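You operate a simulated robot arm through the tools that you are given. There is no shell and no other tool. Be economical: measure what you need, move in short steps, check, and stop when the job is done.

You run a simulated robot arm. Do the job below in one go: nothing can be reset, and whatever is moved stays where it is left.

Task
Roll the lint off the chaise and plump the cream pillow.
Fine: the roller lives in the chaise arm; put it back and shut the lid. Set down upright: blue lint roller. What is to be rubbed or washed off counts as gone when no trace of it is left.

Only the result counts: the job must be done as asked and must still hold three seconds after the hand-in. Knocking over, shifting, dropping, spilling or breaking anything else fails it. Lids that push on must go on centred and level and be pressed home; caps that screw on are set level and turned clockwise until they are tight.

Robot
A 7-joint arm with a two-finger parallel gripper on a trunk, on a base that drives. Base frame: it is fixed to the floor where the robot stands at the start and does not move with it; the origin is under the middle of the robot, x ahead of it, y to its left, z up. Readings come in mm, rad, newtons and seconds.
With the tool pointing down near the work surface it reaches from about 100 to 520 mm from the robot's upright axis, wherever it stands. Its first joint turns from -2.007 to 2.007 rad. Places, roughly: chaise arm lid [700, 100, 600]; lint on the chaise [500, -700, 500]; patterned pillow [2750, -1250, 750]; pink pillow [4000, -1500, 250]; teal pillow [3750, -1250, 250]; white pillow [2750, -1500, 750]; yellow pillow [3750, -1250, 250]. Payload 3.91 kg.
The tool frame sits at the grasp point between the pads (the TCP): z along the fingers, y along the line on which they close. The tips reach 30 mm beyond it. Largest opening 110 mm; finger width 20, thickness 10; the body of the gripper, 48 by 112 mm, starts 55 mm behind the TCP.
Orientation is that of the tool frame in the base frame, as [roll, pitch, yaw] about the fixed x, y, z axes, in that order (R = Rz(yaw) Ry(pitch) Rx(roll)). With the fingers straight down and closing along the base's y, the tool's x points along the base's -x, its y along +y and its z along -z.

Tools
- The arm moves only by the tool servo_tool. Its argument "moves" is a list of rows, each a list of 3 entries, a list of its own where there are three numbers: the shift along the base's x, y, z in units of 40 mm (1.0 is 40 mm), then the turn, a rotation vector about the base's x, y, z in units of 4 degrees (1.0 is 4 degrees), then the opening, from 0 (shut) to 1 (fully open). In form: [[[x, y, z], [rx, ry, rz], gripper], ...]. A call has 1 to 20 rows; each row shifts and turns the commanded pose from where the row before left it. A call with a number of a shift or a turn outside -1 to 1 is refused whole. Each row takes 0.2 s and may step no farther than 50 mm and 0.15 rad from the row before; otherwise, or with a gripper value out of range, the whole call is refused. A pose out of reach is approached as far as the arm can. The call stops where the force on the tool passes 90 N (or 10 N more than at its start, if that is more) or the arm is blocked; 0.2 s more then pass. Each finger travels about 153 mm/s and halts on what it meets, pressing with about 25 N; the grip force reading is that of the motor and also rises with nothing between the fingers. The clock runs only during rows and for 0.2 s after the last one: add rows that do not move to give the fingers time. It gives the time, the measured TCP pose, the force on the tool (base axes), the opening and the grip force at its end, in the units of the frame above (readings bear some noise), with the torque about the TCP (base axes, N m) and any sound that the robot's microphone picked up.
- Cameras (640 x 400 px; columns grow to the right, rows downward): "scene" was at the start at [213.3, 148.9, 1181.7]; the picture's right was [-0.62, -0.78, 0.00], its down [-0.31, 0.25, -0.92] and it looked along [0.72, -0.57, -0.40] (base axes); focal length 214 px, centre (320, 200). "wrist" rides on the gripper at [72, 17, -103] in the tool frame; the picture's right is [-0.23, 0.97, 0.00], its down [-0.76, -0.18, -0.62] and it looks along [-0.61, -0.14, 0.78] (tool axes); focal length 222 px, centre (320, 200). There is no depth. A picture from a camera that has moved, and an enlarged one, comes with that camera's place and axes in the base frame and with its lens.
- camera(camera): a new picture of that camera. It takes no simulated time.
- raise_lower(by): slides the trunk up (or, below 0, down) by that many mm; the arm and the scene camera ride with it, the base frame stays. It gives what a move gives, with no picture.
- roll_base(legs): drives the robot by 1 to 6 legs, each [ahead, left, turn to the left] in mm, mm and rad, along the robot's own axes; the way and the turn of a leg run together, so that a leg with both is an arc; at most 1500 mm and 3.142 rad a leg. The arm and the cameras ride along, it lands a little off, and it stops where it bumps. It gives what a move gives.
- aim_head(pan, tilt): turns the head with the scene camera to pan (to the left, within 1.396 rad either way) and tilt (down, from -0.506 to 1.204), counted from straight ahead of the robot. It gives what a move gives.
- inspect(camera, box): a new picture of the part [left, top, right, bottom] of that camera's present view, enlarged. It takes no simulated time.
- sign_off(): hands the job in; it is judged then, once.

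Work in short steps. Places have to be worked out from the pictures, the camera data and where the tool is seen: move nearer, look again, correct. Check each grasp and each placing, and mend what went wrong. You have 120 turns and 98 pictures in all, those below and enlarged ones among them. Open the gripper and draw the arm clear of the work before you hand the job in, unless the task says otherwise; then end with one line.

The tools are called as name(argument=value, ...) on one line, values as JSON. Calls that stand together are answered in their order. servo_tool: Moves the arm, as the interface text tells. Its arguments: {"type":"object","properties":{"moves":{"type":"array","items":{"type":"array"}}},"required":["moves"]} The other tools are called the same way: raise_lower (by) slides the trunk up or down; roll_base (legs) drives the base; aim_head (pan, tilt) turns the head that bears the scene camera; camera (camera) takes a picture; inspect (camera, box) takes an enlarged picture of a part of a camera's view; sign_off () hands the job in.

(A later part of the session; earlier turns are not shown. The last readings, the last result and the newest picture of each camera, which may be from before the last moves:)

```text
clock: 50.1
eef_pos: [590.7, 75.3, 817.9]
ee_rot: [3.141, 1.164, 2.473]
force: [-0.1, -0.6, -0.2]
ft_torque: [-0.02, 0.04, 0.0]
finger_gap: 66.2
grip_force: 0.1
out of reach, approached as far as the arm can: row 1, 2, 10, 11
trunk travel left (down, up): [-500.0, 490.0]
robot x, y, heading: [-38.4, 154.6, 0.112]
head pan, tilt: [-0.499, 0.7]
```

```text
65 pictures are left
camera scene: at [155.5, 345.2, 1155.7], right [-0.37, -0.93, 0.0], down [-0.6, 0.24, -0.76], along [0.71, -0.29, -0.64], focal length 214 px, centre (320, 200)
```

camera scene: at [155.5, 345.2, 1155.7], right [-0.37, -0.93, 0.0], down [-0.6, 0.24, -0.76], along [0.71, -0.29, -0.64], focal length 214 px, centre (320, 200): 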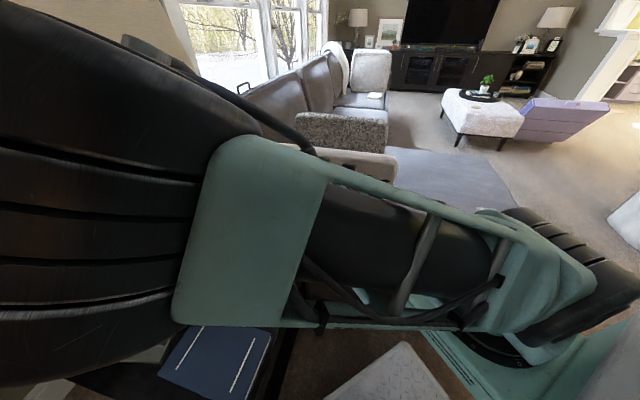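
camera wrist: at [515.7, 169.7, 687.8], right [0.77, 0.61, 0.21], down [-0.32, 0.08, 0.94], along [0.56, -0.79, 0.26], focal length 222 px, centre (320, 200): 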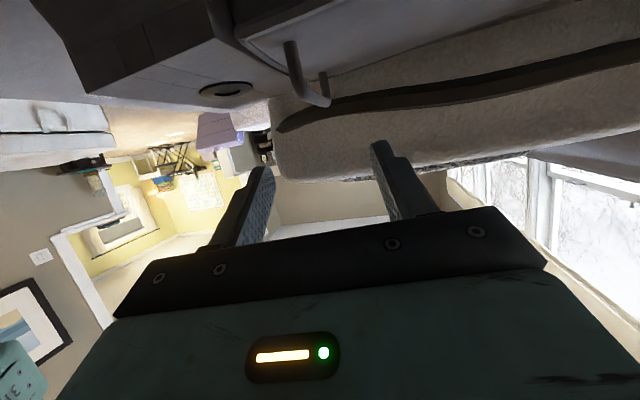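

Again the elbow swings left. I'll change the approach: hook/grip the bar with the tool tilted (pointing down and along the arm) from a stance facing along the arm. First I free the elbow as before, and turn the tool to straight down.

servo_tool(moves=[[[0.1, -0.7, 0.5], [0, 0, 0], 0.6], [[0, -0.7, 0.5], [0, 0, 0], 0.6], [[0, -0.7, 0.5], [0, 0, 0], 0.6], [[0, -0.7, 0.5], [0, 0, 0], 0.6], [[0, -0.7, 0.3], [0, 0, 0], 0.6], [[0, -0.7, 0.3], [0, 0, 0], 0.6], [[0, -0.7, 0], [0, 0, 0], 0.6], [[0, -0.7, 0], [0, 0, 0], 0.6]])

servo_tool(moves=[[[0, 0, 0.2], [0.6, 0.76, 0], 0.6], [[0, 0, 0.2], [0.6, 0.76, 0], 0.6], [[0, 0, 0.2], [0.6, 0.76, 0], 0.6], [[0, 0, 0.2], [0.6, 0.76, 0], 0.6], [[0, 0, 0.2], [0.6, 0.76, 0], 0.6], [[0, 0, 0.2], [0.6, 0.76, 0], 0.6], [[0, 0, 0.2], [0.6, 0.76, 0], 0.6], [[0, 0, 0.2], [0.6, 0.76, 0], 0.6], [[0, 0, 0], [0.6, 0.76, 0], 0.6], [[0, 0, 0], [0.6, 0.76, 0], 0.6], [[0, 0, 0], [0.6, 0.76, 0], 0.6], [[0, 0, 0], [0.6, 0.76, 0], 0.6], [[0, 0, 0], [0.6, 0.76, 0], 0.6], [[0, 0, 0], [0.6, 0.76, 0], 0.6], [[0, 0, 0], [0.6, 0.76, 0], 0.6], [[0, 0, 0], [0.6, 0.76, 0], 0.6], [[0, 0, 0], [0.6, 0.76, 0], 0.6]])

camera(camera="scene")

```text
clock: 51.9
eef_pos: [615.0, -140.4, 923.9]
ee_rot: [-3.14, 1.162, 2.475]
force: [0.1, 1.1, 0.8]
ft_torque: [-0.01, -0.03, 0.01]
finger_gap: 66.0
grip_force: 0.1
out of reach, approached as far as the arm can: row 1, 2, 3
trunk travel left (down, up): [-500.0, 490.0]
robot x, y, heading: [-39.5, 154.3, 0.116]
head pan, tilt: [-0.499, 0.7]
```

```text
clock: 55.5
eef_pos: [615.0, -142.3, 988.0]
ee_rot: [-3.139, 0.012, 2.474]
force: [0.4, -0.2, 0.7]
ft_torque: [-0.02, 0.01, -0.03]
finger_gap: 66.0
grip_force: 0.0
trunk travel left (down, up): [-500.0, 490.0]
robot x, y, heading: [-45.7, 157.0, 0.115]
head pan, tilt: [-0.499, 0.7]
```

```text
64 pictures are left
camera scene: at [155.7, 345.2, 1155.7], right [-0.37, -0.93, 0.0], down [-0.6, 0.24, -0.76], along [0.71, -0.29, -0.64], focal length 214 px, centre (320, 200)
```

scene: 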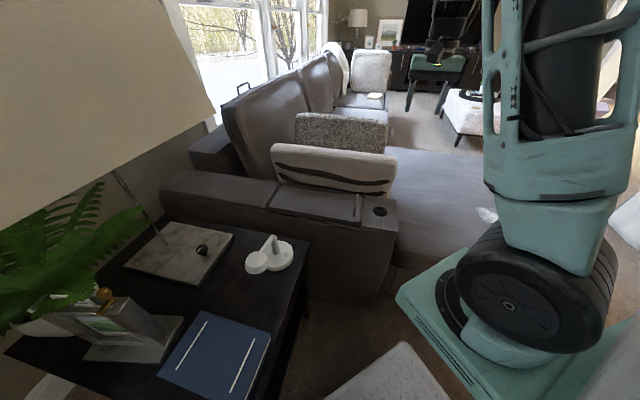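

All intact. I draw the tool in to the right, then drive to the stance facing along the arm.

servo_tool(moves=[[[-0.97, -0.56, 0.25], [0, 0, 0], 0.6], [[-0.97, -0.56, 0.25], [0, 0, 0], 0.6], [[-0.97, -0.56, 0.25], [0, 0, 0], 0.6], [[-0.97, -0.56, 0.25], [0, 0, 0], 0.6], [[-0.97, -0.56, 0.25], [0, 0, 0], 0.6], [[-0.97, -0.56, 0.25], [0, 0, 0], 0.6]])

roll_base(legs=[[0, 0, 0.785], [60, -235, 0]])

aim_head(pan=-0.9, tilt=0.85)

camera(camera="scene")

```text
clock: 56.9
eef_pos: [382.3, -277.3, 1045.6]
ee_rot: [-3.137, 0.011, 2.474]
force: [0.6, -0.4, 0.5]
ft_torque: [0.02, 0.0, -0.02]
finger_gap: 66.0
grip_force: 0.1
trunk travel left (down, up): [-500.0, 490.0]
robot x, y, heading: [-38.8, 155.1, 0.114]
head pan, tilt: [-0.499, 0.7]
```

```text
clock: 60.7
eef_pos: [786.6, 54.4, 1046.6]
ee_rot: [-3.139, 0.015, -3.019]
force: [-0.5, 0.0, 0.4]
ft_torque: [-0.01, 0.02, 0.01]
finger_gap: 66.0
grip_force: 0.1
trunk travel left (down, up): [-500.0, 490.0]
robot x, y, heading: [183.2, 56.7, 0.909]
head pan, tilt: [-0.499, 0.7]
```

```text
clock: 61.6
eef_pos: [785.9, 55.7, 1046.5]
ee_rot: [-3.138, 0.013, -3.019]
force: [-0.6, 0.1, -0.2]
ft_torque: [0.01, 0.03, 0.01]
finger_gap: 65.9
grip_force: 0.0
trunk travel left (down, up): [-500.0, 490.0]
robot x, y, heading: [178.5, 55.2, 0.909]
head pan, tilt: [-0.901, 0.85]
```

```text
63 pictures are left
camera scene: at [185.3, 298.4, 1143.5], right [0.01, -1.0, 0.0], down [-0.75, -0.01, -0.66], along [0.66, 0.01, -0.75], focal length 214 px, centre (320, 200)
```

scene: 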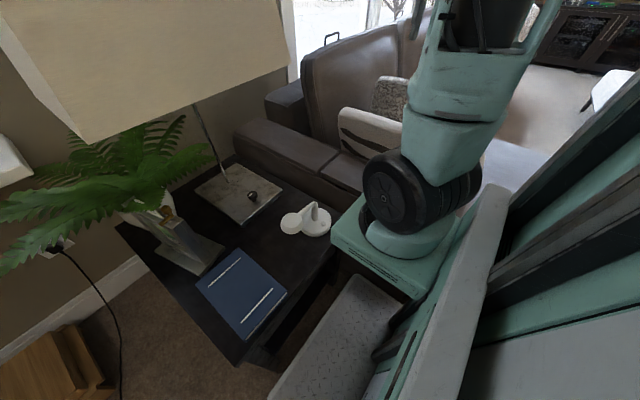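

Clear of the table. I turn the gripper in line with the handle bar, moving in front of the handle above the cup-holder panel.

servo_tool(moves=[[[-0.36, -0.25, -0.1], [0, 0, -0.948], 0.6], [[-0.36, -0.25, -0.1], [0, 0, -0.948], 0.6], [[-0.36, -0.25, -0.1], [0, 0, -0.948], 0.6], [[-0.36, -0.25, -0.1], [0, 0, -0.948], 0.6], [[-0.36, -0.25, -0.1], [0, 0, -0.948], 0.6], [[-0.36, -0.25, -0.1], [0, 0, -0.948], 0.6], [[-0.36, -0.25, -0.1], [0, 0, -0.948], 0.6], [[-0.36, -0.25, -0.1], [0, 0, -0.948], 0.6], [[-0.36, -0.25, -0.1], [0, 0, -0.948], 0.6], [[-0.36, -0.25, -0.1], [0, 0, -0.948], 0.6], [[-0.36, -0.25, -0.1], [0, 0, -0.948], 0.6], [[-0.36, -0.25, -0.1], [0, 0, -0.948], 0.6]])

servo_tool(moves=[[[0, 0, -0.3], [0.735, -0.582, 0], 0.4], [[0, 0, -0.3], [0.735, -0.582, 0], 0.4], [[0, 0, -0.3], [0.735, -0.582, 0], 0.4], [[0, 0, -0.3], [0.735, -0.582, 0], 0.4], [[0, 0, -0.3], [0.735, -0.582, 0], 0.4], [[0, 0, -0.3], [0.735, -0.582, 0], 0.4], [[0, 0, -0.3], [0.735, -0.582, 0], 0.4], [[0, 0, -0.3], [0.735, -0.582, 0], 0.4], [[0, 0, -0.3], [0.735, -0.582, 0], 0.4], [[0, 0, -0.3], [0.735, -0.582, 0], 0.4], [[0, 0, -0.3], [0.735, -0.582, 0], 0.4], [[0, 0, -0.3], [0.735, -0.582, 0], 0.4]])

camera(camera="scene")

camera(camera="wrist")

```text
clock: 64.2
eef_pos: [613.4, -65.0, 999.3]
ee_rot: [-3.139, 0.013, 2.472]
force: [-1.1, 0.2, 0.3]
ft_torque: [-0.03, -0.01, 0.03]
finger_gap: 66.3
grip_force: 0.2
trunk travel left (down, up): [-500.0, 490.0]
robot x, y, heading: [184.8, 57.4, 0.907]
head pan, tilt: [-0.901, 0.85]
```

```text
clock: 66.8
eef_pos: [614.3, -64.8, 854.1]
ee_rot: [2.359, 0.008, 2.463]
force: [-0.5, -0.1, 0.0]
ft_torque: [0.03, 0.02, 0.03]
finger_gap: 44.1
grip_force: 0.0
trunk travel left (down, up): [-500.0, 490.0]
robot x, y, heading: [181.9, 58.4, 0.907]
head pan, tilt: [-0.901, 0.85]
```

```text
62 pictures are left
camera scene: at [185.2, 298.4, 1143.4], right [0.01, -1.0, 0.0], down [-0.75, -0.01, -0.66], along [0.66, 0.0, -0.75], focal length 214 px, centre (320, 200)
```

scene: 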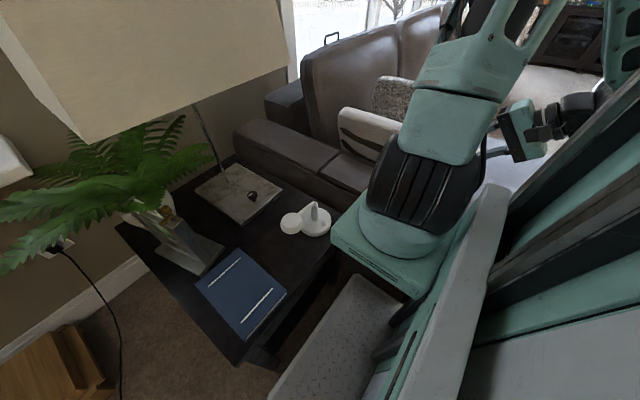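

```text
61 pictures are left
camera wrist: at [519.1, -66.9, 938.6], right [0.6, 0.4, 0.69], down [0.23, -0.92, 0.32], along [0.76, -0.03, -0.65], focal length 222 px, centre (320, 200)
```

wrist: 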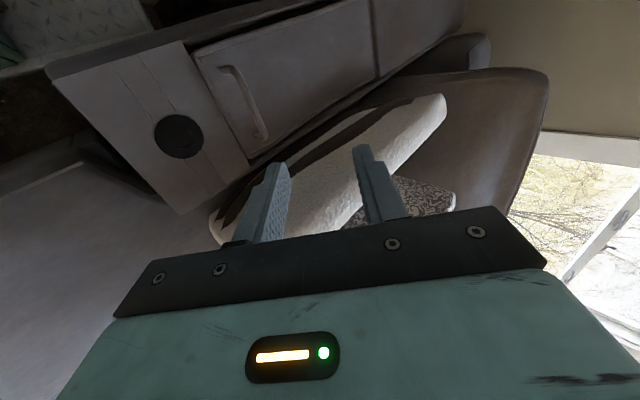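

The elbow stays clear now. I move closer along the tilted approach line and look at the bar.

servo_tool(moves=[[[0.04, 0.05, -0.93], [0, 0, 0], 0.25], [[0.04, 0.05, -0.93], [0, 0, 0], 0.25], [[0.04, 0.05, -0.93], [0, 0, 0], 0.25], [[0.03, 0.04, -0.93], [0, 0, 0], 0.25]])

inspect(camera="wrist", box=[180, 20, 440, 240])

```text
clock: 67.8
eef_pos: [620.3, -56.8, 704.2]
ee_rot: [2.359, 0.011, 2.458]
force: [-0.2, -0.8, 0.6]
ft_torque: [0.01, 0.03, 0.01]
finger_gap: 27.7
grip_force: 0.1
trunk travel left (down, up): [-500.0, 490.0]
robot x, y, heading: [183.4, 59.1, 0.91]
head pan, tilt: [-0.901, 0.85]
```

```text
1.82 times, centred on (310, 130) of wrist
camera zoom: at [525.6, -59.7, 789.2], right [0.61, 0.4, 0.69], down [0.23, -0.92, 0.32], along [0.76, -0.04, -0.65], focal length 404 px, centre (338, 327)
```

zoom: 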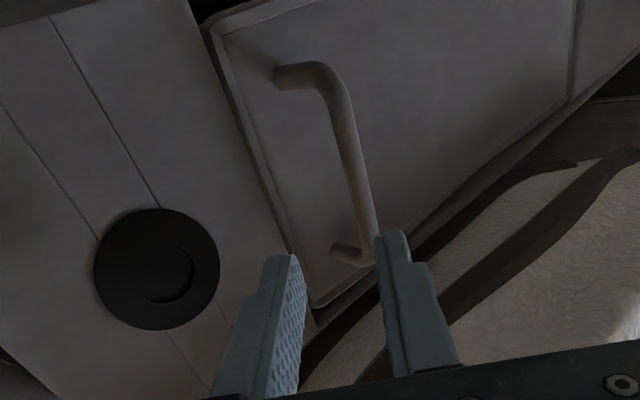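

The bar stands about 31 mm clear of the lid (bar z ≈ 651, lid ≈ 615). I slide the open fingers over it along the tilt and close.

servo_tool(moves=[[[0.45, 0.57, -0.35], [0, 0, 0], 0.3], [[0.22, 0.275, -0.35], [0, 0, 0], 0.3], [[0.215, 0.275, -0.35], [0, 0, 0], 0.3], [[0, 0, 0], [0, 0, 0], 0.3]])

inspect(camera="wrist", box=[180, 20, 440, 240])

```text
clock: 68.8
eef_pos: [655.3, -10.9, 662.9]
ee_rot: [2.357, 0.009, 2.463]
force: [0.3, 0.4, 0.1]
ft_torque: [0.04, -0.01, 0.01]
finger_gap: 33.0
grip_force: 0.1
trunk travel left (down, up): [-500.0, 490.0]
robot x, y, heading: [182.5, 54.8, 0.906]
head pan, tilt: [-0.901, 0.85]
```

```text
1.82 times, centred on (310, 130) of wrist
camera zoom: at [560.9, -13.8, 747.9], right [0.61, 0.4, 0.69], down [0.23, -0.92, 0.32], along [0.76, -0.03, -0.65], focal length 404 px, centre (338, 327)
```

zoom: 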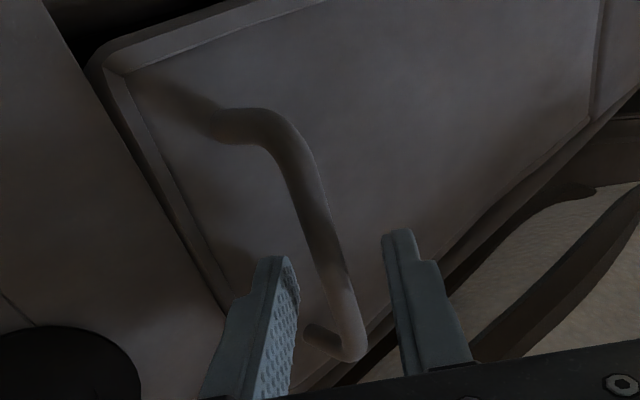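

The bar is between the fingers. I close and lift the lid to 40°, letting the tool turn about half as much as the lid.

servo_tool(moves=[[[0, 0, 0], [0, 0, 0], 0], [[0, 0, 0], [0, 0, 0], 0], [[0.085, 0.108, 0.668], [-0.519, 0.411, 0], 0], [[0.085, 0.108, 0.668], [-0.519, 0.411, 0], 0], [[0.155, 0.196, 0.634], [-0.519, 0.411, 0], 0], [[0.155, 0.196, 0.634], [-0.519, 0.411, 0], 0], [[0.221, 0.279, 0.581], [-0.519, 0.411, 0], 0], [[0.221, 0.279, 0.581], [-0.519, 0.411, 0], 0], [[0.28, 0.353, 0.513], [-0.519, 0.411, 0], 0], [[0.28, 0.353, 0.513], [-0.519, 0.411, 0], 0]])

camera(camera="wrist")

```text
clock: 71.0
eef_pos: [709.7, 63.0, 856.7]
ee_rot: [2.726, 0.011, 2.469]
force: [-40.4, 5.9, 18.8]
ft_torque: [-0.07, 0.03, 1.03]
finger_gap: 9.8
grip_force: 44.6
trunk travel left (down, up): [-500.0, 490.0]
robot x, y, heading: [184.8, 60.2, 0.911]
head pan, tilt: [-0.901, 0.85]
```

```text
58 pictures are left
camera wrist: at [637.7, 87.9, 957.3], right [0.73, 0.56, 0.4], down [0.33, -0.79, 0.51], along [0.6, -0.24, -0.77], focal length 222 px, centre (320, 200)
```

wrist: 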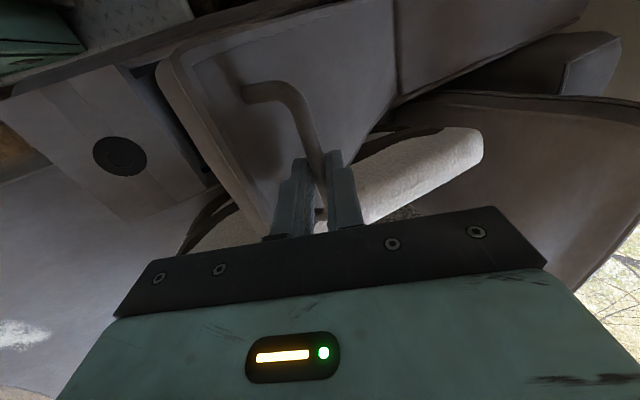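

Working well at 40°. I go on to about 75° with a slight sideways relief.

servo_tool(moves=[[[0.27, 0.47, 0.429], [-0.519, 0.411, 0], 0], [[0.312, 0.434, 0.429], [-0.519, 0.411, 0], 0], [[0.351, 0.483, 0.33], [-0.519, 0.411, 0], 0], [[0.361, 0.478, 0.33], [-0.519, 0.411, 0], 0], [[0.402, 0.508, 0.224], [-0.519, 0.411, 0], 0], [[0.402, 0.508, 0.224], [-0.519, 0.411, 0], 0], [[0.419, 0.529, 0.109], [-0.519, 0.411, 0], 0]])

camera(camera="wrist")

camera(camera="scene")

```text
clock: 72.6
eef_pos: [811.9, 198.4, 942.1]
ee_rot: [3.047, 0.021, 2.472]
force: [-17.7, -4.5, 60.2]
ft_torque: [-0.15, -0.06, 0.9]
finger_gap: 9.5
grip_force: 45.2
trunk travel left (down, up): [-500.0, 490.0]
robot x, y, heading: [183.5, 57.7, 0.911]
head pan, tilt: [-0.901, 0.85]
```

```text
57 pictures are left
camera wrist: at [758.6, 249.6, 1045.1], right [0.78, 0.62, 0.1], down [0.44, -0.65, 0.62], along [0.45, -0.44, -0.78], focal length 222 px, centre (320, 200)
```

wrist: 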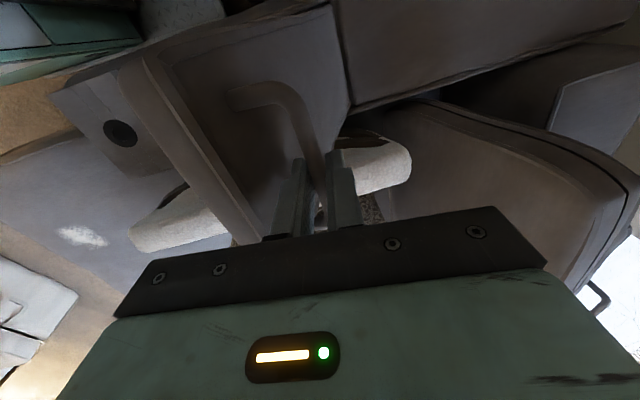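

```text
56 pictures are left
camera scene: at [182.9, 297.9, 1143.7], right [0.01, -1.0, 0.0], down [-0.75, -0.01, -0.66], along [0.66, 0.01, -0.75], focal length 214 px, centre (320, 200)
```

scene: 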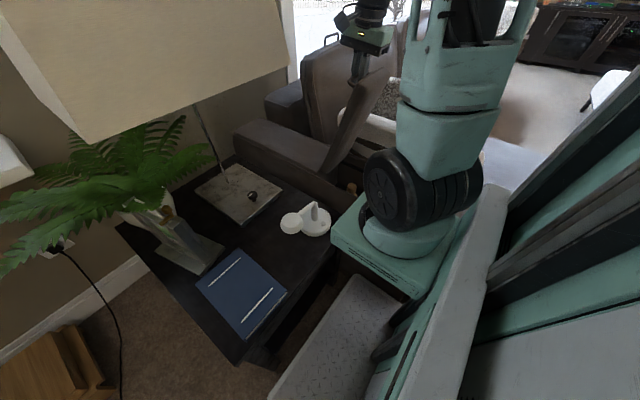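

Lid near 72°. The bar pushes up on the tool, so I allow a bit more height and continue past vertical.

servo_tool(moves=[[[0.35, 0.44, 0.3], [-0.519, 0.411, 0], 0], [[0.425, 0.537, 0.05], [-0.519, 0.411, 0], 0], [[0.425, 0.537, 0.0], [-0.519, 0.411, 0], 0], [[0.417, 0.526, -0.08], [-0.519, 0.411, 0], 0]])

camera(camera="scene")

camera(camera="wrist")

```text
clock: 73.6
eef_pos: [875.5, 285.4, 948.3]
ee_rot: [-3.045, 0.009, 2.479]
force: [-34.1, 22.5, -12.4]
ft_torque: [0.15, 0.01, 0.94]
finger_gap: 9.6
grip_force: 44.9
trunk travel left (down, up): [-500.0, 490.0]
robot x, y, heading: [182.4, 58.5, 0.908]
head pan, tilt: [-0.901, 0.85]
```

```text
55 pictures are left
camera scene: at [183.9, 299.5, 1143.0], right [0.01, -1.0, 0.0], down [-0.75, -0.01, -0.66], along [0.66, 0.0, -0.75], focal length 214 px, centre (320, 200)
```

scene: 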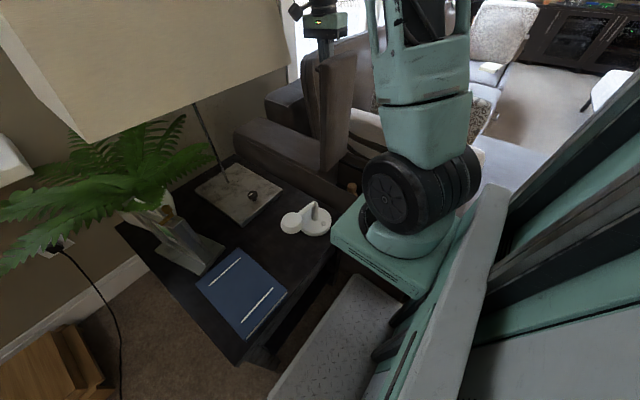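

```text
54 pictures are left
camera wrist: at [834.8, 350.8, 1048.9], right [0.78, 0.62, -0.09], down [0.52, -0.56, 0.64], along [0.35, -0.55, -0.76], focal length 222 px, centre (320, 200)
```

wrist: 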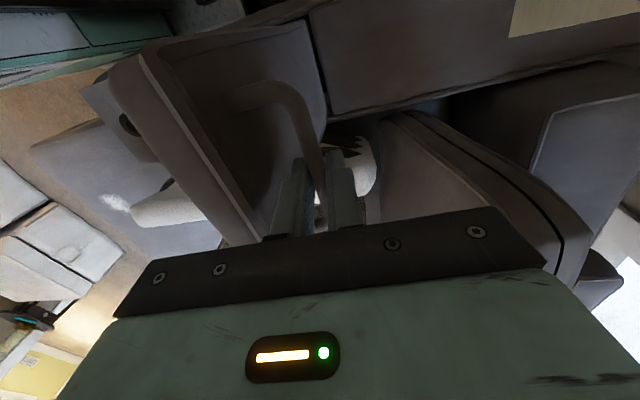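

The lid is just past vertical (about 94°); the wrist camera is close to the lampshade so I stop there. I loosen the fingers a little to see where the lid settles.

servo_tool(moves=[[[0, 0, 0], [0, 0, 0], 0.25], [[0, 0, 0], [0, 0, 0], 0.25], [[0, 0, 0], [0, 0, 0], 0.25]])

camera(camera="wrist")

```text
clock: 74.4
eef_pos: [878.9, 280.1, 949.9]
ee_rot: [-3.047, 0.014, 2.473]
force: [-0.5, -0.7, 0.5]
ft_torque: [0.0, -0.02, 0.01]
finger_gap: 27.5
grip_force: 0.0
trunk travel left (down, up): [-500.0, 490.0]
robot x, y, heading: [185.2, 61.5, 0.909]
head pan, tilt: [-0.901, 0.85]
```

```text
53 pictures are left
camera wrist: at [837.9, 346.4, 1050.1], right [0.78, 0.62, -0.09], down [0.52, -0.56, 0.65], along [0.35, -0.55, -0.76], focal length 222 px, centre (320, 200)
```

wrist: 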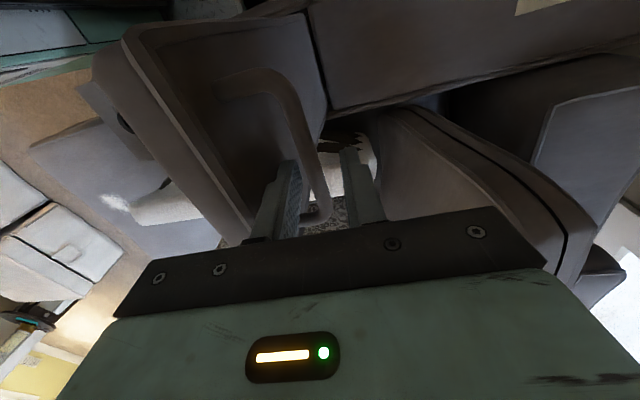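

No force: the lid rests by itself. I withdraw straight up and check that it stays.

servo_tool(moves=[[[0, 0, 0.5], [0, 0, 0], 0.25], [[0, 0, 0.5], [0, 0, 0], 0.25], [[0, 0, 0.5], [0, 0, 0], 0.25], [[0, 0, 0.5], [0, 0, 0], 0.25], [[0.25, -0.2, 0.3], [0, 0, 0], 0.25]])

camera(camera="scene")

camera(camera="wrist")

```text
clock: 75.6
eef_pos: [889.2, 272.1, 1042.2]
ee_rot: [-3.046, 0.013, 2.473]
force: [-0.5, 0.1, 0.5]
ft_torque: [0.0, 0.0, 0.01]
finger_gap: 27.6
grip_force: 0.1
trunk travel left (down, up): [-500.0, 490.0]
robot x, y, heading: [180.2, 56.5, 0.91]
head pan, tilt: [-0.901, 0.85]
```

```text
52 pictures are left
camera scene: at [185.2, 298.4, 1143.4], right [0.01, -1.0, 0.0], down [-0.75, -0.01, -0.66], along [0.66, 0.0, -0.75], focal length 214 px, centre (320, 200)
```

scene: 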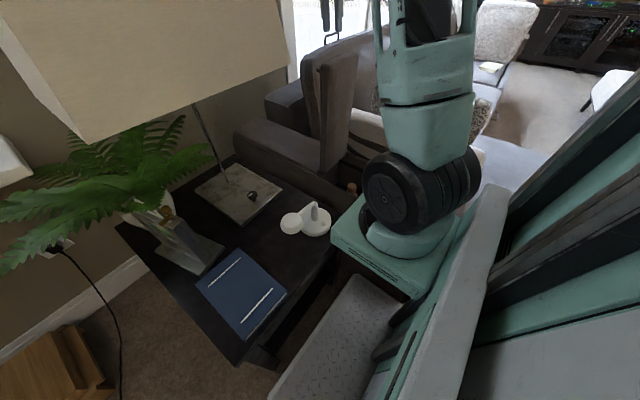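

```text
51 pictures are left
camera wrist: at [848.2, 337.8, 1141.8], right [0.78, 0.62, -0.09], down [0.52, -0.56, 0.65], along [0.35, -0.55, -0.76], focal length 222 px, centre (320, 200)
```

wrist: 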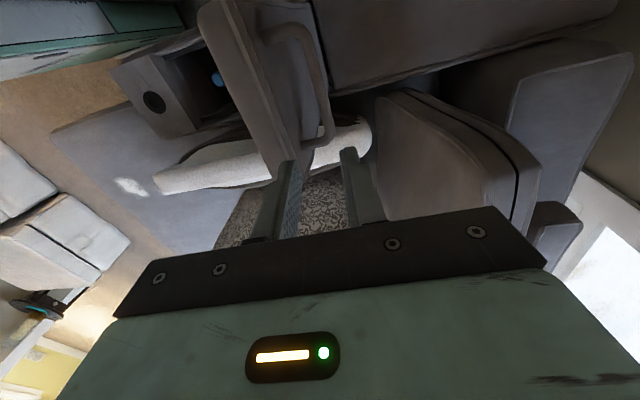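

The lid stays open. I move back over the compartment to see the roller.

servo_tool(moves=[[[-0.64, -0.81, 0], [0, 0, 0], 0.6], [[-0.64, -0.81, 0], [0, 0, 0], 0.6], [[-0.64, -0.81, 0], [0, 0, 0], 0.6], [[-0.64, -0.81, 0], [0, 0, 0], 0.6], [[-0.64, -0.81, 0], [0, 0, 0], 0.6], [[-0.64, -0.81, 0], [0, 0, 0], 0.6], [[-0.64, -0.81, 0], [0.55, -0.43, 0], 0.6], [[-0.64, -0.81, 0], [0.55, -0.43, 0], 0.6], [[0, 0, -0.8], [0, 0, 0], 0.6], [[0, 0, -0.8], [0, 0, 0], 0.6], [[0, 0, -0.8], [0, 0, 0], 0.6]])

camera(camera="wrist")

aim_head(pan=-1.3, tilt=0.7)

camera(camera="scene")

```text
clock: 78.0
eef_pos: [685.2, 13.7, 943.1]
ee_rot: [3.141, 0.015, 2.471]
force: [0.1, -0.3, -0.5]
ft_torque: [-0.01, -0.01, 0.02]
finger_gap: 65.7
grip_force: 0.1
trunk travel left (down, up): [-500.0, 490.0]
robot x, y, heading: [179.8, 60.5, 0.91]
head pan, tilt: [-0.901, 0.85]
```

```text
50 pictures are left
camera wrist: at [638.0, 71.8, 1046.2], right [0.78, 0.62, 0.01], down [0.48, -0.61, 0.63], along [0.4, -0.49, -0.77], focal length 222 px, centre (320, 200)
```

wrist: 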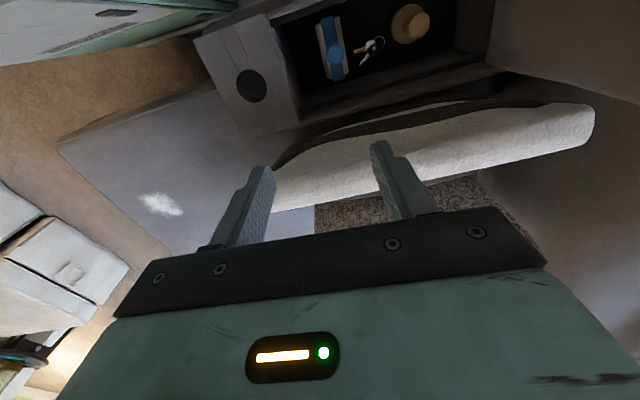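

```text
clock: 78.9
eef_pos: [686.0, 13.6, 944.5]
ee_rot: [3.139, 0.014, 2.471]
force: [1.1, -0.8, -0.4]
ft_torque: [-0.01, -0.01, 0.01]
finger_gap: 65.9
grip_force: 0.1
trunk travel left (down, up): [-500.0, 490.0]
robot x, y, heading: [181.5, 56.5, 0.909]
head pan, tilt: [-1.3, 0.7]
```

```text
49 pictures are left
camera scene: at [185.6, 265.4, 1155.7], right [-0.38, -0.92, 0.0], down [-0.6, 0.25, -0.76], along [0.71, -0.29, -0.64], focal length 214 px, centre (320, 200)
```

scene: 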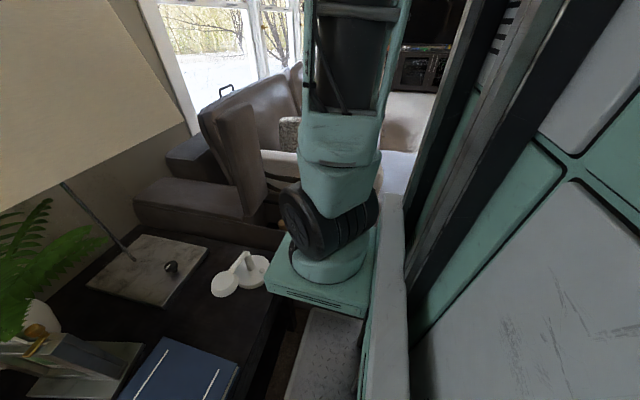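

I draw the tool back toward the robot for a better look into the compartment.

servo_tool(moves=[[[-0.65, 0.5, 0], [0, 0, 0], 0.6], [[-0.65, 0.5, 0], [0, 0, 0], 0.6], [[-0.65, 0.5, 0], [0, 0, 0], 0.6], [[-0.65, 0.5, 0], [0, 0, 0], 0.6]])

inspect(camera="wrist", box=[220, 0, 540, 200])

```text
clock: 79.9
eef_pos: [614.0, 69.4, 926.6]
ee_rot: [3.14, 0.014, 2.471]
force: [-0.1, -0.1, 0.2]
ft_torque: [0.02, -0.02, -0.02]
finger_gap: 66.0
grip_force: 0.1
out of reach, approached as far as the arm can: row 3, 4
trunk travel left (down, up): [-500.0, 490.0]
robot x, y, heading: [180.0, 56.6, 0.91]
head pan, tilt: [-1.3, 0.7]
```

```text
2.00 times, centred on (380, 100) of wrist
camera zoom: at [566.2, 128.6, 1029.6], right [0.78, 0.62, 0.01], down [0.48, -0.61, 0.63], along [0.4, -0.49, -0.77], focal length 444 px, centre (200, 400)
```

zoom: 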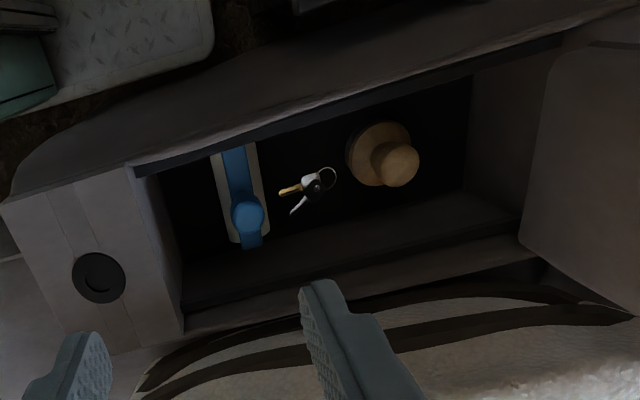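

The roller is a head with an upright blue knob, near (699, 54), knob top about z = 541. I move above it and lower to look again before entering.

servo_tool(moves=[[[0.7, -0.12, -0.5], [0, 0, 0], 0.6], [[0.7, -0.12, -0.5], [0, 0, 0], 0.6], [[0.68, -0.12, -0.5], [0, 0, 0], 0.6], [[0, 0, -1], [0, 0, 0], 0.6], [[0, 0, -1], [0, 0, 0], 0.6], [[0, 0, -1], [0, 0, 0], 0.6], [[0, 0, -0.9], [0, 0, 0], 0.6]])

camera(camera="wrist")

```text
clock: 81.5
eef_pos: [696.9, 55.2, 711.4]
ee_rot: [3.14, 0.016, 2.47]
force: [0.1, 0.1, -0.2]
ft_torque: [-0.02, 0.0, -0.04]
finger_gap: 66.1
grip_force: 0.0
trunk travel left (down, up): [-500.0, 490.0]
robot x, y, heading: [181.4, 58.6, 0.908]
head pan, tilt: [-1.3, 0.7]
```

```text
47 pictures are left
camera wrist: at [649.2, 113.6, 814.4], right [0.78, 0.62, 0.01], down [0.48, -0.61, 0.63], along [0.4, -0.49, -0.77], focal length 222 px, centre (320, 200)
```

wrist: 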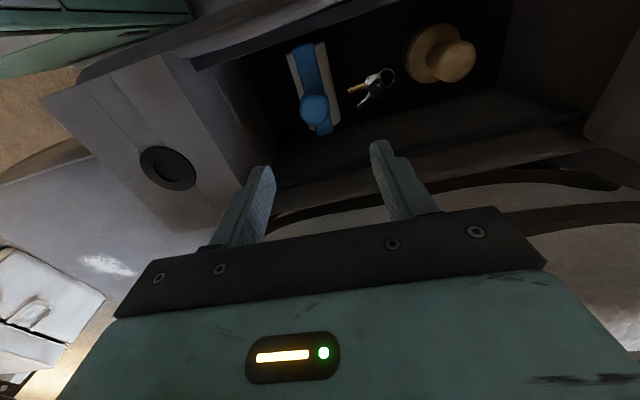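

Knob top centre works out at (696, 52, 550), right below the tool. I descend carefully to grip it.

servo_tool(moves=[[[0, -0.09, -0.9], [0, 0, 0], 0.6], [[0, 0, -0.9], [0, 0, 0], 0.6], [[0, 0, -0.9], [0, 0, 0], 0.6], [[0, 0, -0.6], [0, 0, 0], 0.6], [[0, 0, -0.4], [0, 0, 0], 0.6]])

camera(camera="wrist")

```text
clock: 82.7
eef_pos: [698.3, 50.4, 562.8]
ee_rot: [3.139, 0.014, 2.471]
force: [0.6, -0.3, 0.1]
ft_torque: [0.0, 0.01, 0.0]
finger_gap: 66.0
grip_force: 0.0
trunk travel left (down, up): [-500.0, 490.0]
robot x, y, heading: [182.4, 58.4, 0.909]
head pan, tilt: [-1.3, 0.7]
```

```text
46 pictures are left
camera wrist: at [651.0, 109.6, 665.6], right [0.78, 0.62, 0.01], down [0.48, -0.61, 0.63], along [0.4, -0.49, -0.77], focal length 222 px, centre (320, 200)
```

wrist: 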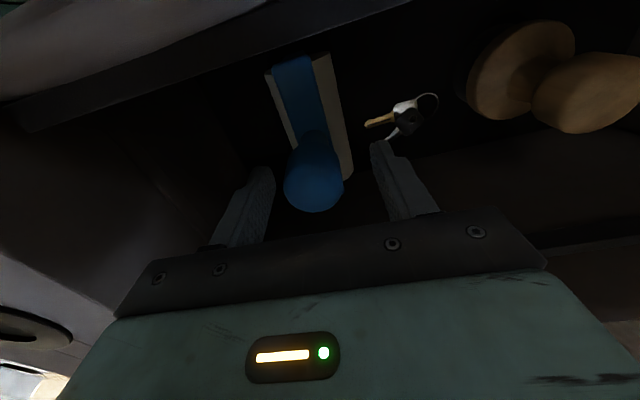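

The knob is centred between the fingers. I go 14 mm lower and close.

servo_tool(moves=[[[0, 0, -0.35], [0, 0, 0], 0.6], [[0, 0, 0], [0, 0, 0], 0], [[0, 0, 0], [0, 0, 0], 0], [[0, 0, 0], [0, 0, 0], 0]])

camera(camera="wrist")

```text
clock: 83.7
eef_pos: [697.2, 53.6, 547.6]
ee_rot: [3.139, 0.015, 2.471]
force: [0.0, -0.2, -0.3]
ft_torque: [0.01, 0.05, -0.01]
finger_gap: 33.1
grip_force: 25.1
trunk travel left (down, up): [-500.0, 490.0]
robot x, y, heading: [182.3, 55.3, 0.907]
head pan, tilt: [-1.3, 0.7]
```

```text
45 pictures are left
camera wrist: at [651.2, 110.4, 651.2], right [0.78, 0.62, 0.01], down [0.48, -0.61, 0.63], along [0.4, -0.49, -0.77], focal length 222 px, centre (320, 200)
```

wrist: 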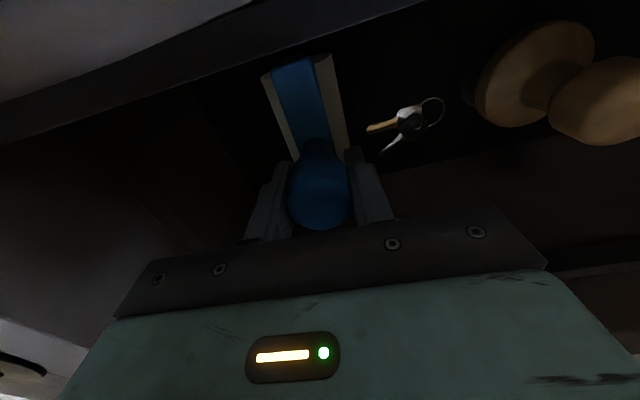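

Gripped at 33 mm, at (697.2, 53.6, 547.6) which I'll use for the return. I lift straight up.

servo_tool(moves=[[[0, 0, 0.5], [0, 0, 0], 0], [[0, 0, 0.8], [0, 0, 0], 0], [[0, 0, 0.8], [0, 0, 0], 0], [[0, 0, 0.9], [0, 0, 0], 0], [[0, 0, 1], [0, 0, 0], 0], [[0, 0, 1], [0, 0, 0], 0], [[0, 0, 1], [0, 0, 0], 0], [[0, 0, 1], [0, 0, 0], 0], [[0, 0, 1], [0, 0, 0], 0]])

camera(camera="wrist")

```text
clock: 85.7
eef_pos: [696.4, 48.1, 867.3]
ee_rot: [3.14, 0.014, 2.471]
force: [-0.2, -0.2, -1.4]
ft_torque: [-0.02, 0.0, 0.02]
finger_gap: 33.2
grip_force: 25.2
trunk travel left (down, up): [-500.0, 490.0]
robot x, y, heading: [184.1, 60.5, 0.911]
head pan, tilt: [-1.3, 0.7]
```

```text
44 pictures are left
camera wrist: at [649.3, 106.8, 970.6], right [0.78, 0.62, 0.0], down [0.48, -0.61, 0.63], along [0.4, -0.49, -0.77], focal length 222 px, centre (320, 200)
```

wrist: 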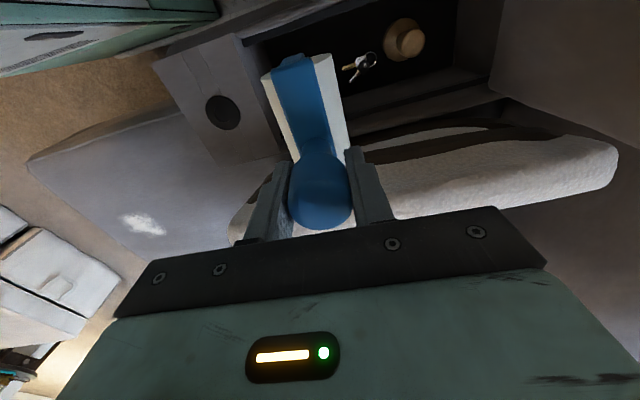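

Roller held upright. Its head runs along the facing direction, centred under the knob. I raise it high, then re-stance toward the lint: back off, turn to face the chaise, and slide right.

servo_tool(moves=[[[0, 0, 1], [0, 0, 0], 0], [[0, 0, 1], [0, 0, 0], 0], [[0, 0, 1], [0, 0, 0], 0], [[0, 0, 1], [0, 0, 0], 0]])

roll_base(legs=[[-60, 120, 0], [0, 0, -1.579], [0, -216, 0]])

aim_head(pan=-0.2, tilt=0.9)

camera(camera="scene")

```text
clock: 86.7
eef_pos: [696.7, 49.0, 1030.5]
ee_rot: [3.14, 0.013, 2.472]
force: [0.9, 0.4, -1.7]
ft_torque: [-0.02, -0.05, 0.0]
finger_gap: 32.9
grip_force: 25.6
trunk travel left (down, up): [-500.0, 490.0]
robot x, y, heading: [181.0, 62.5, 0.903]
head pan, tilt: [-1.3, 0.7]
```

```text
clock: 93.1
eef_pos: [-90.0, -599.5, 1030.0]
ee_rot: [3.139, 0.014, 0.9]
force: [-0.5, -0.4, -1.7]
ft_torque: [0.0, 0.02, 0.02]
finger_gap: 33.4
grip_force: 24.9
trunk travel left (down, up): [-500.0, 490.0]
robot x, y, heading: [-80.8, -84.0, -0.661]
head pan, tilt: [-1.3, 0.7]
```

```text
clock: 94.4
eef_pos: [-90.5, -598.3, 1029.9]
ee_rot: [3.14, 0.015, 0.899]
force: [-0.1, 0.3, -1.0]
ft_torque: [-0.01, 0.01, 0.01]
finger_gap: 33.1
grip_force: 24.7
trunk travel left (down, up): [-500.0, 490.0]
robot x, y, heading: [-82.3, -83.4, -0.664]
head pan, tilt: [-0.201, 0.901]
```

```text
43 pictures are left
camera scene: at [205.0, -66.2, 1139.5], right [-0.76, -0.65, 0.0], down [-0.51, 0.6, -0.62], along [0.4, -0.47, -0.78], focal length 214 px, centre (320, 200)
```

scene: 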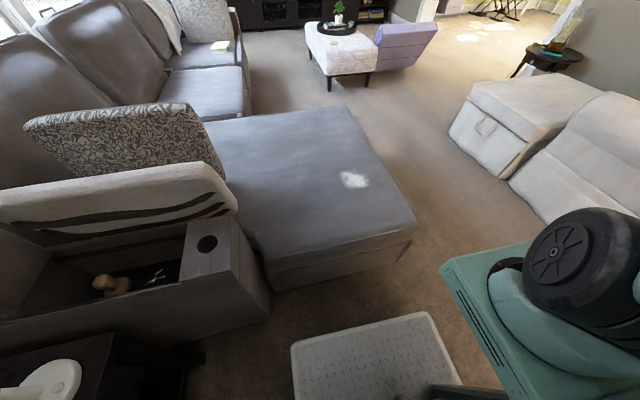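

Chaise near edge is at v ≈ 510–550, so I advance 160 mm and swing the arm over toward the lint while turning the roller to lie along the facing direction.

roll_base(legs=[[160, 0, 0]])

servo_tool(moves=[[[0.525, 0.036, 0], [0, 0, 0.978], 0], [[0.525, 0.036, 0], [0, 0, 0.978], 0], [[0.525, 0.036, 0], [0, 0, 0.978], 0], [[0.525, 0.036, 0], [0, 0, 0.978], 0], [[0.525, 0.036, 0], [0, 0, 0.978], 0], [[0.525, 0.036, 0], [0, 0, 0.978], 0], [[0.525, 0.036, 0], [0, 0, 0.978], 0], [[0.525, 0.036, 0], [0, 0, 0.978], 0], [[0.525, 0.036, 0], [0, 0, 0.978], 0], [[0.525, 0.036, 0], [0, 0, 0.978], 0], [[0.525, 0.036, 0], [0, 0, 0.978], 0], [[0.525, 0.036, 0], [0, 0, 0.978], 0]])

servo_tool(moves=[[[0.525, 0.036, -0.4], [0, 0, 0.978], 0], [[0.525, 0.036, -0.4], [0, 0, 0.978], 0], [[0.525, 0.036, -0.4], [0, 0, 0.978], 0], [[0.525, 0.036, -0.4], [0, 0, 0.978], 0], [[0.525, 0.036, -0.4], [0, 0, 0.978], 0], [[0.525, 0.036, -0.4], [0, 0, 0.978], 0], [[0.525, 0.036, -0.4], [0, 0, 0.978], 0], [[0.525, 0.036, -0.4], [0, 0, 0.978], 0], [[0.525, 0.036, -0.4], [0, 0, 0.978], 0], [[0.525, 0.036, -0.4], [0, 0, 0.978], 0], [[0.525, 0.036, -0.4], [0, 0, 0.978], 0]])

camera(camera="scene")

camera(camera="wrist")

```text
clock: 95.8
eef_pos: [37.8, -698.1, 1029.2]
ee_rot: [3.14, 0.014, 0.898]
force: [0.3, 0.7, -0.7]
ft_torque: [-0.02, 0.02, 0.01]
finger_gap: 33.3
grip_force: 25.2
trunk travel left (down, up): [-500.0, 490.0]
robot x, y, heading: [46.2, -185.4, -0.665]
head pan, tilt: [-0.201, 0.901]
```

```text
clock: 98.4
eef_pos: [287.7, -683.5, 1029.6]
ee_rot: [3.138, 0.014, 1.718]
force: [0.3, 0.0, -1.1]
ft_torque: [-0.02, -0.02, 0.01]
finger_gap: 33.2
grip_force: 24.7
trunk travel left (down, up): [-500.0, 490.0]
robot x, y, heading: [50.2, -185.4, -0.672]
head pan, tilt: [-0.201, 0.901]
```

```text
clock: 100.8
eef_pos: [521.3, -665.8, 853.5]
ee_rot: [3.14, 0.015, 2.468]
force: [-0.2, 0.3, -1.0]
ft_torque: [0.02, 0.01, 0.02]
finger_gap: 32.9
grip_force: 25.0
trunk travel left (down, up): [-500.0, 490.0]
robot x, y, heading: [48.0, -182.9, -0.664]
head pan, tilt: [-0.201, 0.901]
```

```text
42 pictures are left
camera scene: at [332.7, -166.3, 1139.6], right [-0.76, -0.65, 0.0], down [-0.51, 0.6, -0.62], along [0.4, -0.47, -0.78], focal length 214 px, centre (320, 200)
```

scene: 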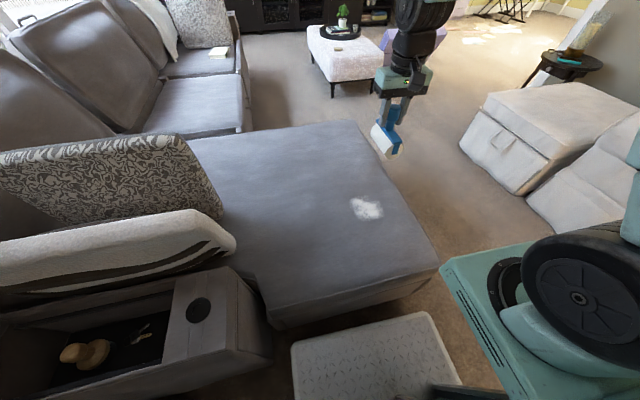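

```text
41 pictures are left
camera wrist: at [474.3, -607.2, 955.3], right [0.78, 0.62, 0.01], down [0.48, -0.61, 0.63], along [0.4, -0.49, -0.77], focal length 222 px, centre (320, 200)
```

wrist: 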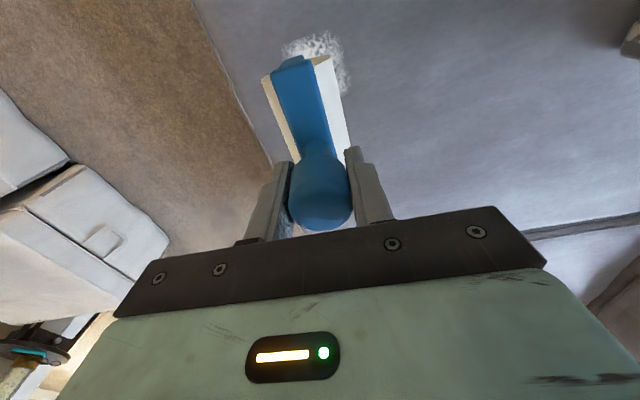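

The lint is centred at (519, -667), about 137 × 115 mm. I go to the start of the first lane (right of the lint) and lower to near the surface.

servo_tool(moves=[[[-0.69, -0.53, -0.2], [0, 0, 0], 0], [[-0.69, -0.53, -0.2], [0, 0, 0], 0], [[-0.69, -0.53, -0.2], [0, 0, 0], 0], [[0, 0, -1], [0, 0, 0], 0], [[0, 0, -1], [0, 0, 0], 0], [[0, 0, -1], [0, 0, 0], 0], [[0, 0, -1], [0, 0, 0], 0], [[0, 0, -1], [0, 0, 0], 0], [[0, 0, -1], [0, 0, 0], 0]])

inspect(camera="scene", box=[280, 110, 480, 270])

```text
clock: 102.8
eef_pos: [438.6, -729.4, 591.5]
ee_rot: [3.141, 0.016, 2.469]
force: [0.2, -0.2, -1.0]
ft_torque: [0.04, 0.0, 0.02]
finger_gap: 33.3
grip_force: 25.2
trunk travel left (down, up): [-500.0, 490.0]
robot x, y, heading: [46.7, -183.8, -0.661]
head pan, tilt: [-0.201, 0.901]
```

```text
2.50 times, centred on (380, 190) of scene
camera zoom: at [332.7, -166.2, 1139.6], right [-0.76, -0.65, 0.0], down [-0.51, 0.6, -0.62], along [0.4, -0.47, -0.78], focal length 536 px, centre (170, 225)
```

zoom: 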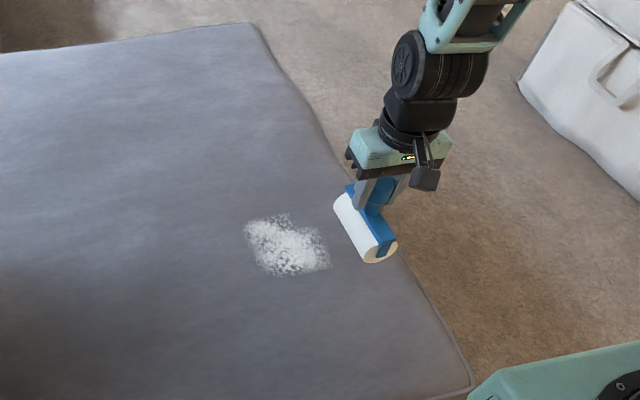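

I lower in small steps to find the contact.

servo_tool(moves=[[[0.2, 0.25, -0.25], [0, 0, 0], 0], [[0, 0, -0.25], [0, 0, 0], 0], [[0, 0, -0.25], [0, 0, 0], 0], [[0, 0, -0.2], [0, 0, 0], 0]])

inspect(camera="scene", box=[280, 110, 480, 270])

```text
clock: 103.8
eef_pos: [445.6, -720.3, 554.0]
ee_rot: [3.14, 0.016, 2.468]
force: [-2.3, 0.3, 12.9]
ft_torque: [0.35, 0.25, 0.01]
finger_gap: 33.1
grip_force: 24.9
trunk travel left (down, up): [-500.0, 490.0]
robot x, y, heading: [47.5, -185.0, -0.66]
head pan, tilt: [-0.201, 0.901]
```

```text
2.50 times, centred on (380, 190) of scene
camera zoom: at [332.6, -166.0, 1140.0], right [-0.76, -0.65, 0.0], down [-0.51, 0.6, -0.62], along [0.4, -0.47, -0.78], focal length 536 px, centre (170, 225)
```

zoom: 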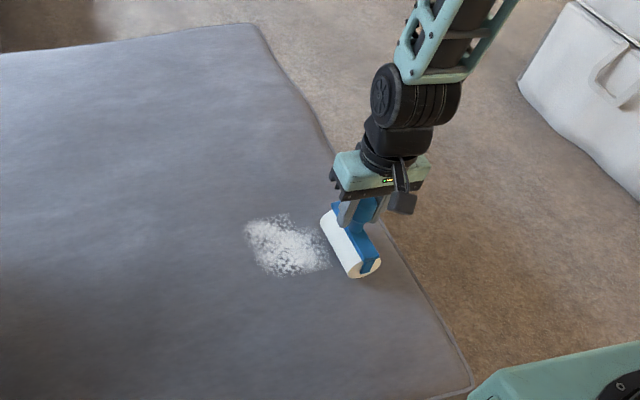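

Contact with 13 N. I roll across along the arm direction and read the forces.

servo_tool(moves=[[[0.31, 0.392, 0], [0, 0, 0], 0], [[0.31, 0.392, 0], [0, 0, 0], 0], [[0.31, 0.392, 0], [0, 0, 0], 0], [[0.31, 0.392, 0], [0, 0, 0], 0], [[0.31, 0.392, 0], [0, 0, 0], 0], [[0.31, 0.392, 0], [0, 0, 0], 0]])

inspect(camera="scene", box=[280, 110, 480, 270])

```text
clock: 105.2
eef_pos: [521.2, -626.6, 551.3]
ee_rot: [3.14, 0.014, 2.469]
force: [-1.9, -2.2, 6.1]
ft_torque: [-0.19, 0.2, 0.05]
finger_gap: 35.2
grip_force: 25.0
trunk travel left (down, up): [-500.0, 490.0]
robot x, y, heading: [45.0, -183.7, -0.664]
head pan, tilt: [-0.201, 0.901]
```

```text
2.50 times, centred on (380, 190) of scene
camera zoom: at [332.7, -166.2, 1139.5], right [-0.76, -0.65, 0.0], down [-0.51, 0.6, -0.62], along [0.4, -0.47, -0.78], focal length 536 px, centre (170, 225)
```

zoom: 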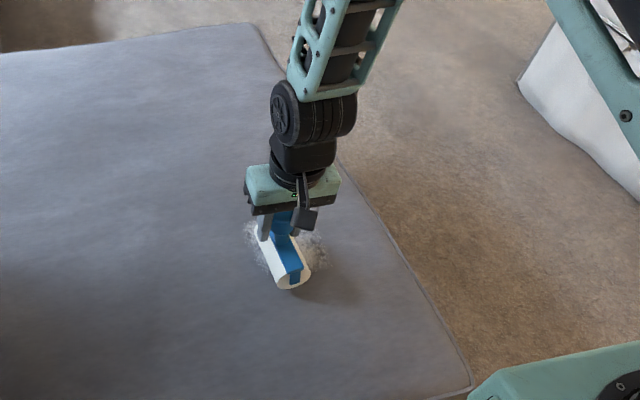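

Lint is fading behind the roller. I continue the stroke with a touch more pressure and come back.

servo_tool(moves=[[[0.31, 0.392, -0.05], [0, 0, 0], 0], [[0.31, 0.392, -0.05], [0, 0, 0], 0], [[0.31, 0.392, 0], [0, 0, 0], 0], [[0.31, 0.392, 0], [0, 0, 0], 0], [[-0.31, -0.392, 0], [0, 0, 0], 0], [[-0.31, -0.392, 0], [0, 0, 0], 0], [[-0.31, -0.392, 0], [0, 0, 0], 0], [[-0.31, -0.392, 0], [0, 0, 0], 0], [[-0.31, -0.392, 0], [0, 0, 0], 0], [[-0.31, -0.392, 0], [0, 0, 0], 0], [[-0.31, -0.392, 0], [0, 0, 0], 0], [[-0.31, -0.392, 0], [0, 0, 0], 0], [[-0.31, -0.392, 0], [0, 0, 0], 0]])

inspect(camera="scene", box=[280, 110, 480, 270])

```text
clock: 108.0
eef_pos: [457.5, -705.7, 547.9]
ee_rot: [3.139, 0.014, 2.47]
force: [-0.9, 0.1, -0.5]
ft_torque: [-0.03, 0.0, 0.0]
finger_gap: 32.9
grip_force: 25.8
trunk travel left (down, up): [-500.0, 490.0]
robot x, y, heading: [45.0, -186.4, -0.66]
head pan, tilt: [-0.201, 0.901]
```

```text
2.50 times, centred on (380, 190) of scene
camera zoom: at [332.9, -166.2, 1139.5], right [-0.76, -0.65, 0.0], down [-0.51, 0.6, -0.62], along [0.4, -0.47, -0.78], focal length 536 px, centre (170, 225)
```

zoom: 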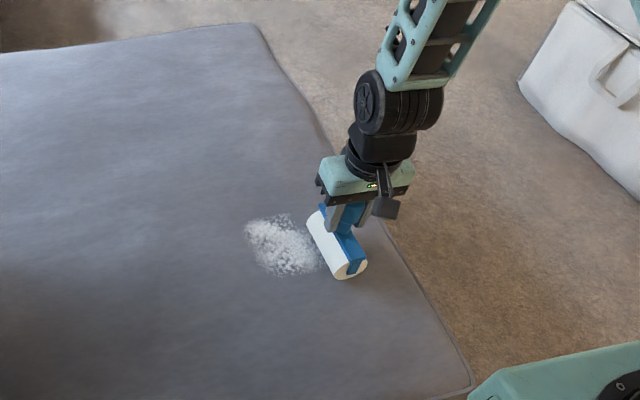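

The roller slid up a little in the grip under load. I press down here beside the lint until the fingertips seat on its frame, giving a firm stop.

servo_tool(moves=[[[0, 0, -0.12], [0, 0, 0], 0], [[0, 0, -0.12], [0, 0, 0], 0], [[0, 0, -0.12], [0, 0, 0], 0], [[0, 0, -0.12], [0, 0, 0], 0]])

servo_tool(moves=[[[0, 0, -0.12], [0, 0, 0], 0], [[0, 0, -0.12], [0, 0, 0], 0]])

camera(camera="wrist")

```text
clock: 108.8
eef_pos: [458.0, -705.3, 542.4]
ee_rot: [3.14, 0.022, 2.47]
force: [-10.4, 12.1, 67.1]
ft_torque: [0.89, 1.17, -0.04]
finger_gap: 32.7
grip_force: 25.0
trunk travel left (down, up): [-500.0, 490.0]
robot x, y, heading: [47.2, -186.7, -0.664]
head pan, tilt: [-0.201, 0.901]
stopped in row 4: the force on the tool passed its limit (the readings are from after the stop); the commanded pose is now the measured one
```

```text
clock: 109.2
eef_pos: [458.6, -705.2, 541.4]
ee_rot: [3.14, 0.02, 2.469]
force: [-10.4, 11.5, 61.3]
ft_torque: [0.83, 1.01, -0.04]
finger_gap: 32.9
grip_force: 25.4
trunk travel left (down, up): [-500.0, 490.0]
robot x, y, heading: [48.2, -182.7, -0.663]
head pan, tilt: [-0.201, 0.901]
stopped in row 1: the force on the tool passed its limit (the readings are from after the stop); the commanded pose is now the measured one
```

```text
36 pictures are left
camera wrist: at [411.6, -646.4, 643.8], right [0.78, 0.62, 0.01], down [0.48, -0.61, 0.64], along [0.4, -0.5, -0.77], focal length 222 px, centre (320, 200)
```

wrist: 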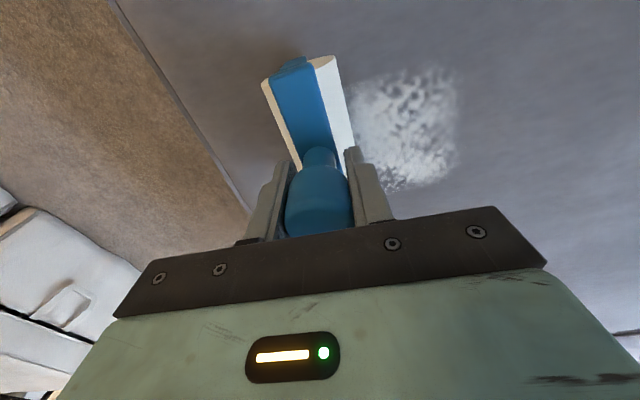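

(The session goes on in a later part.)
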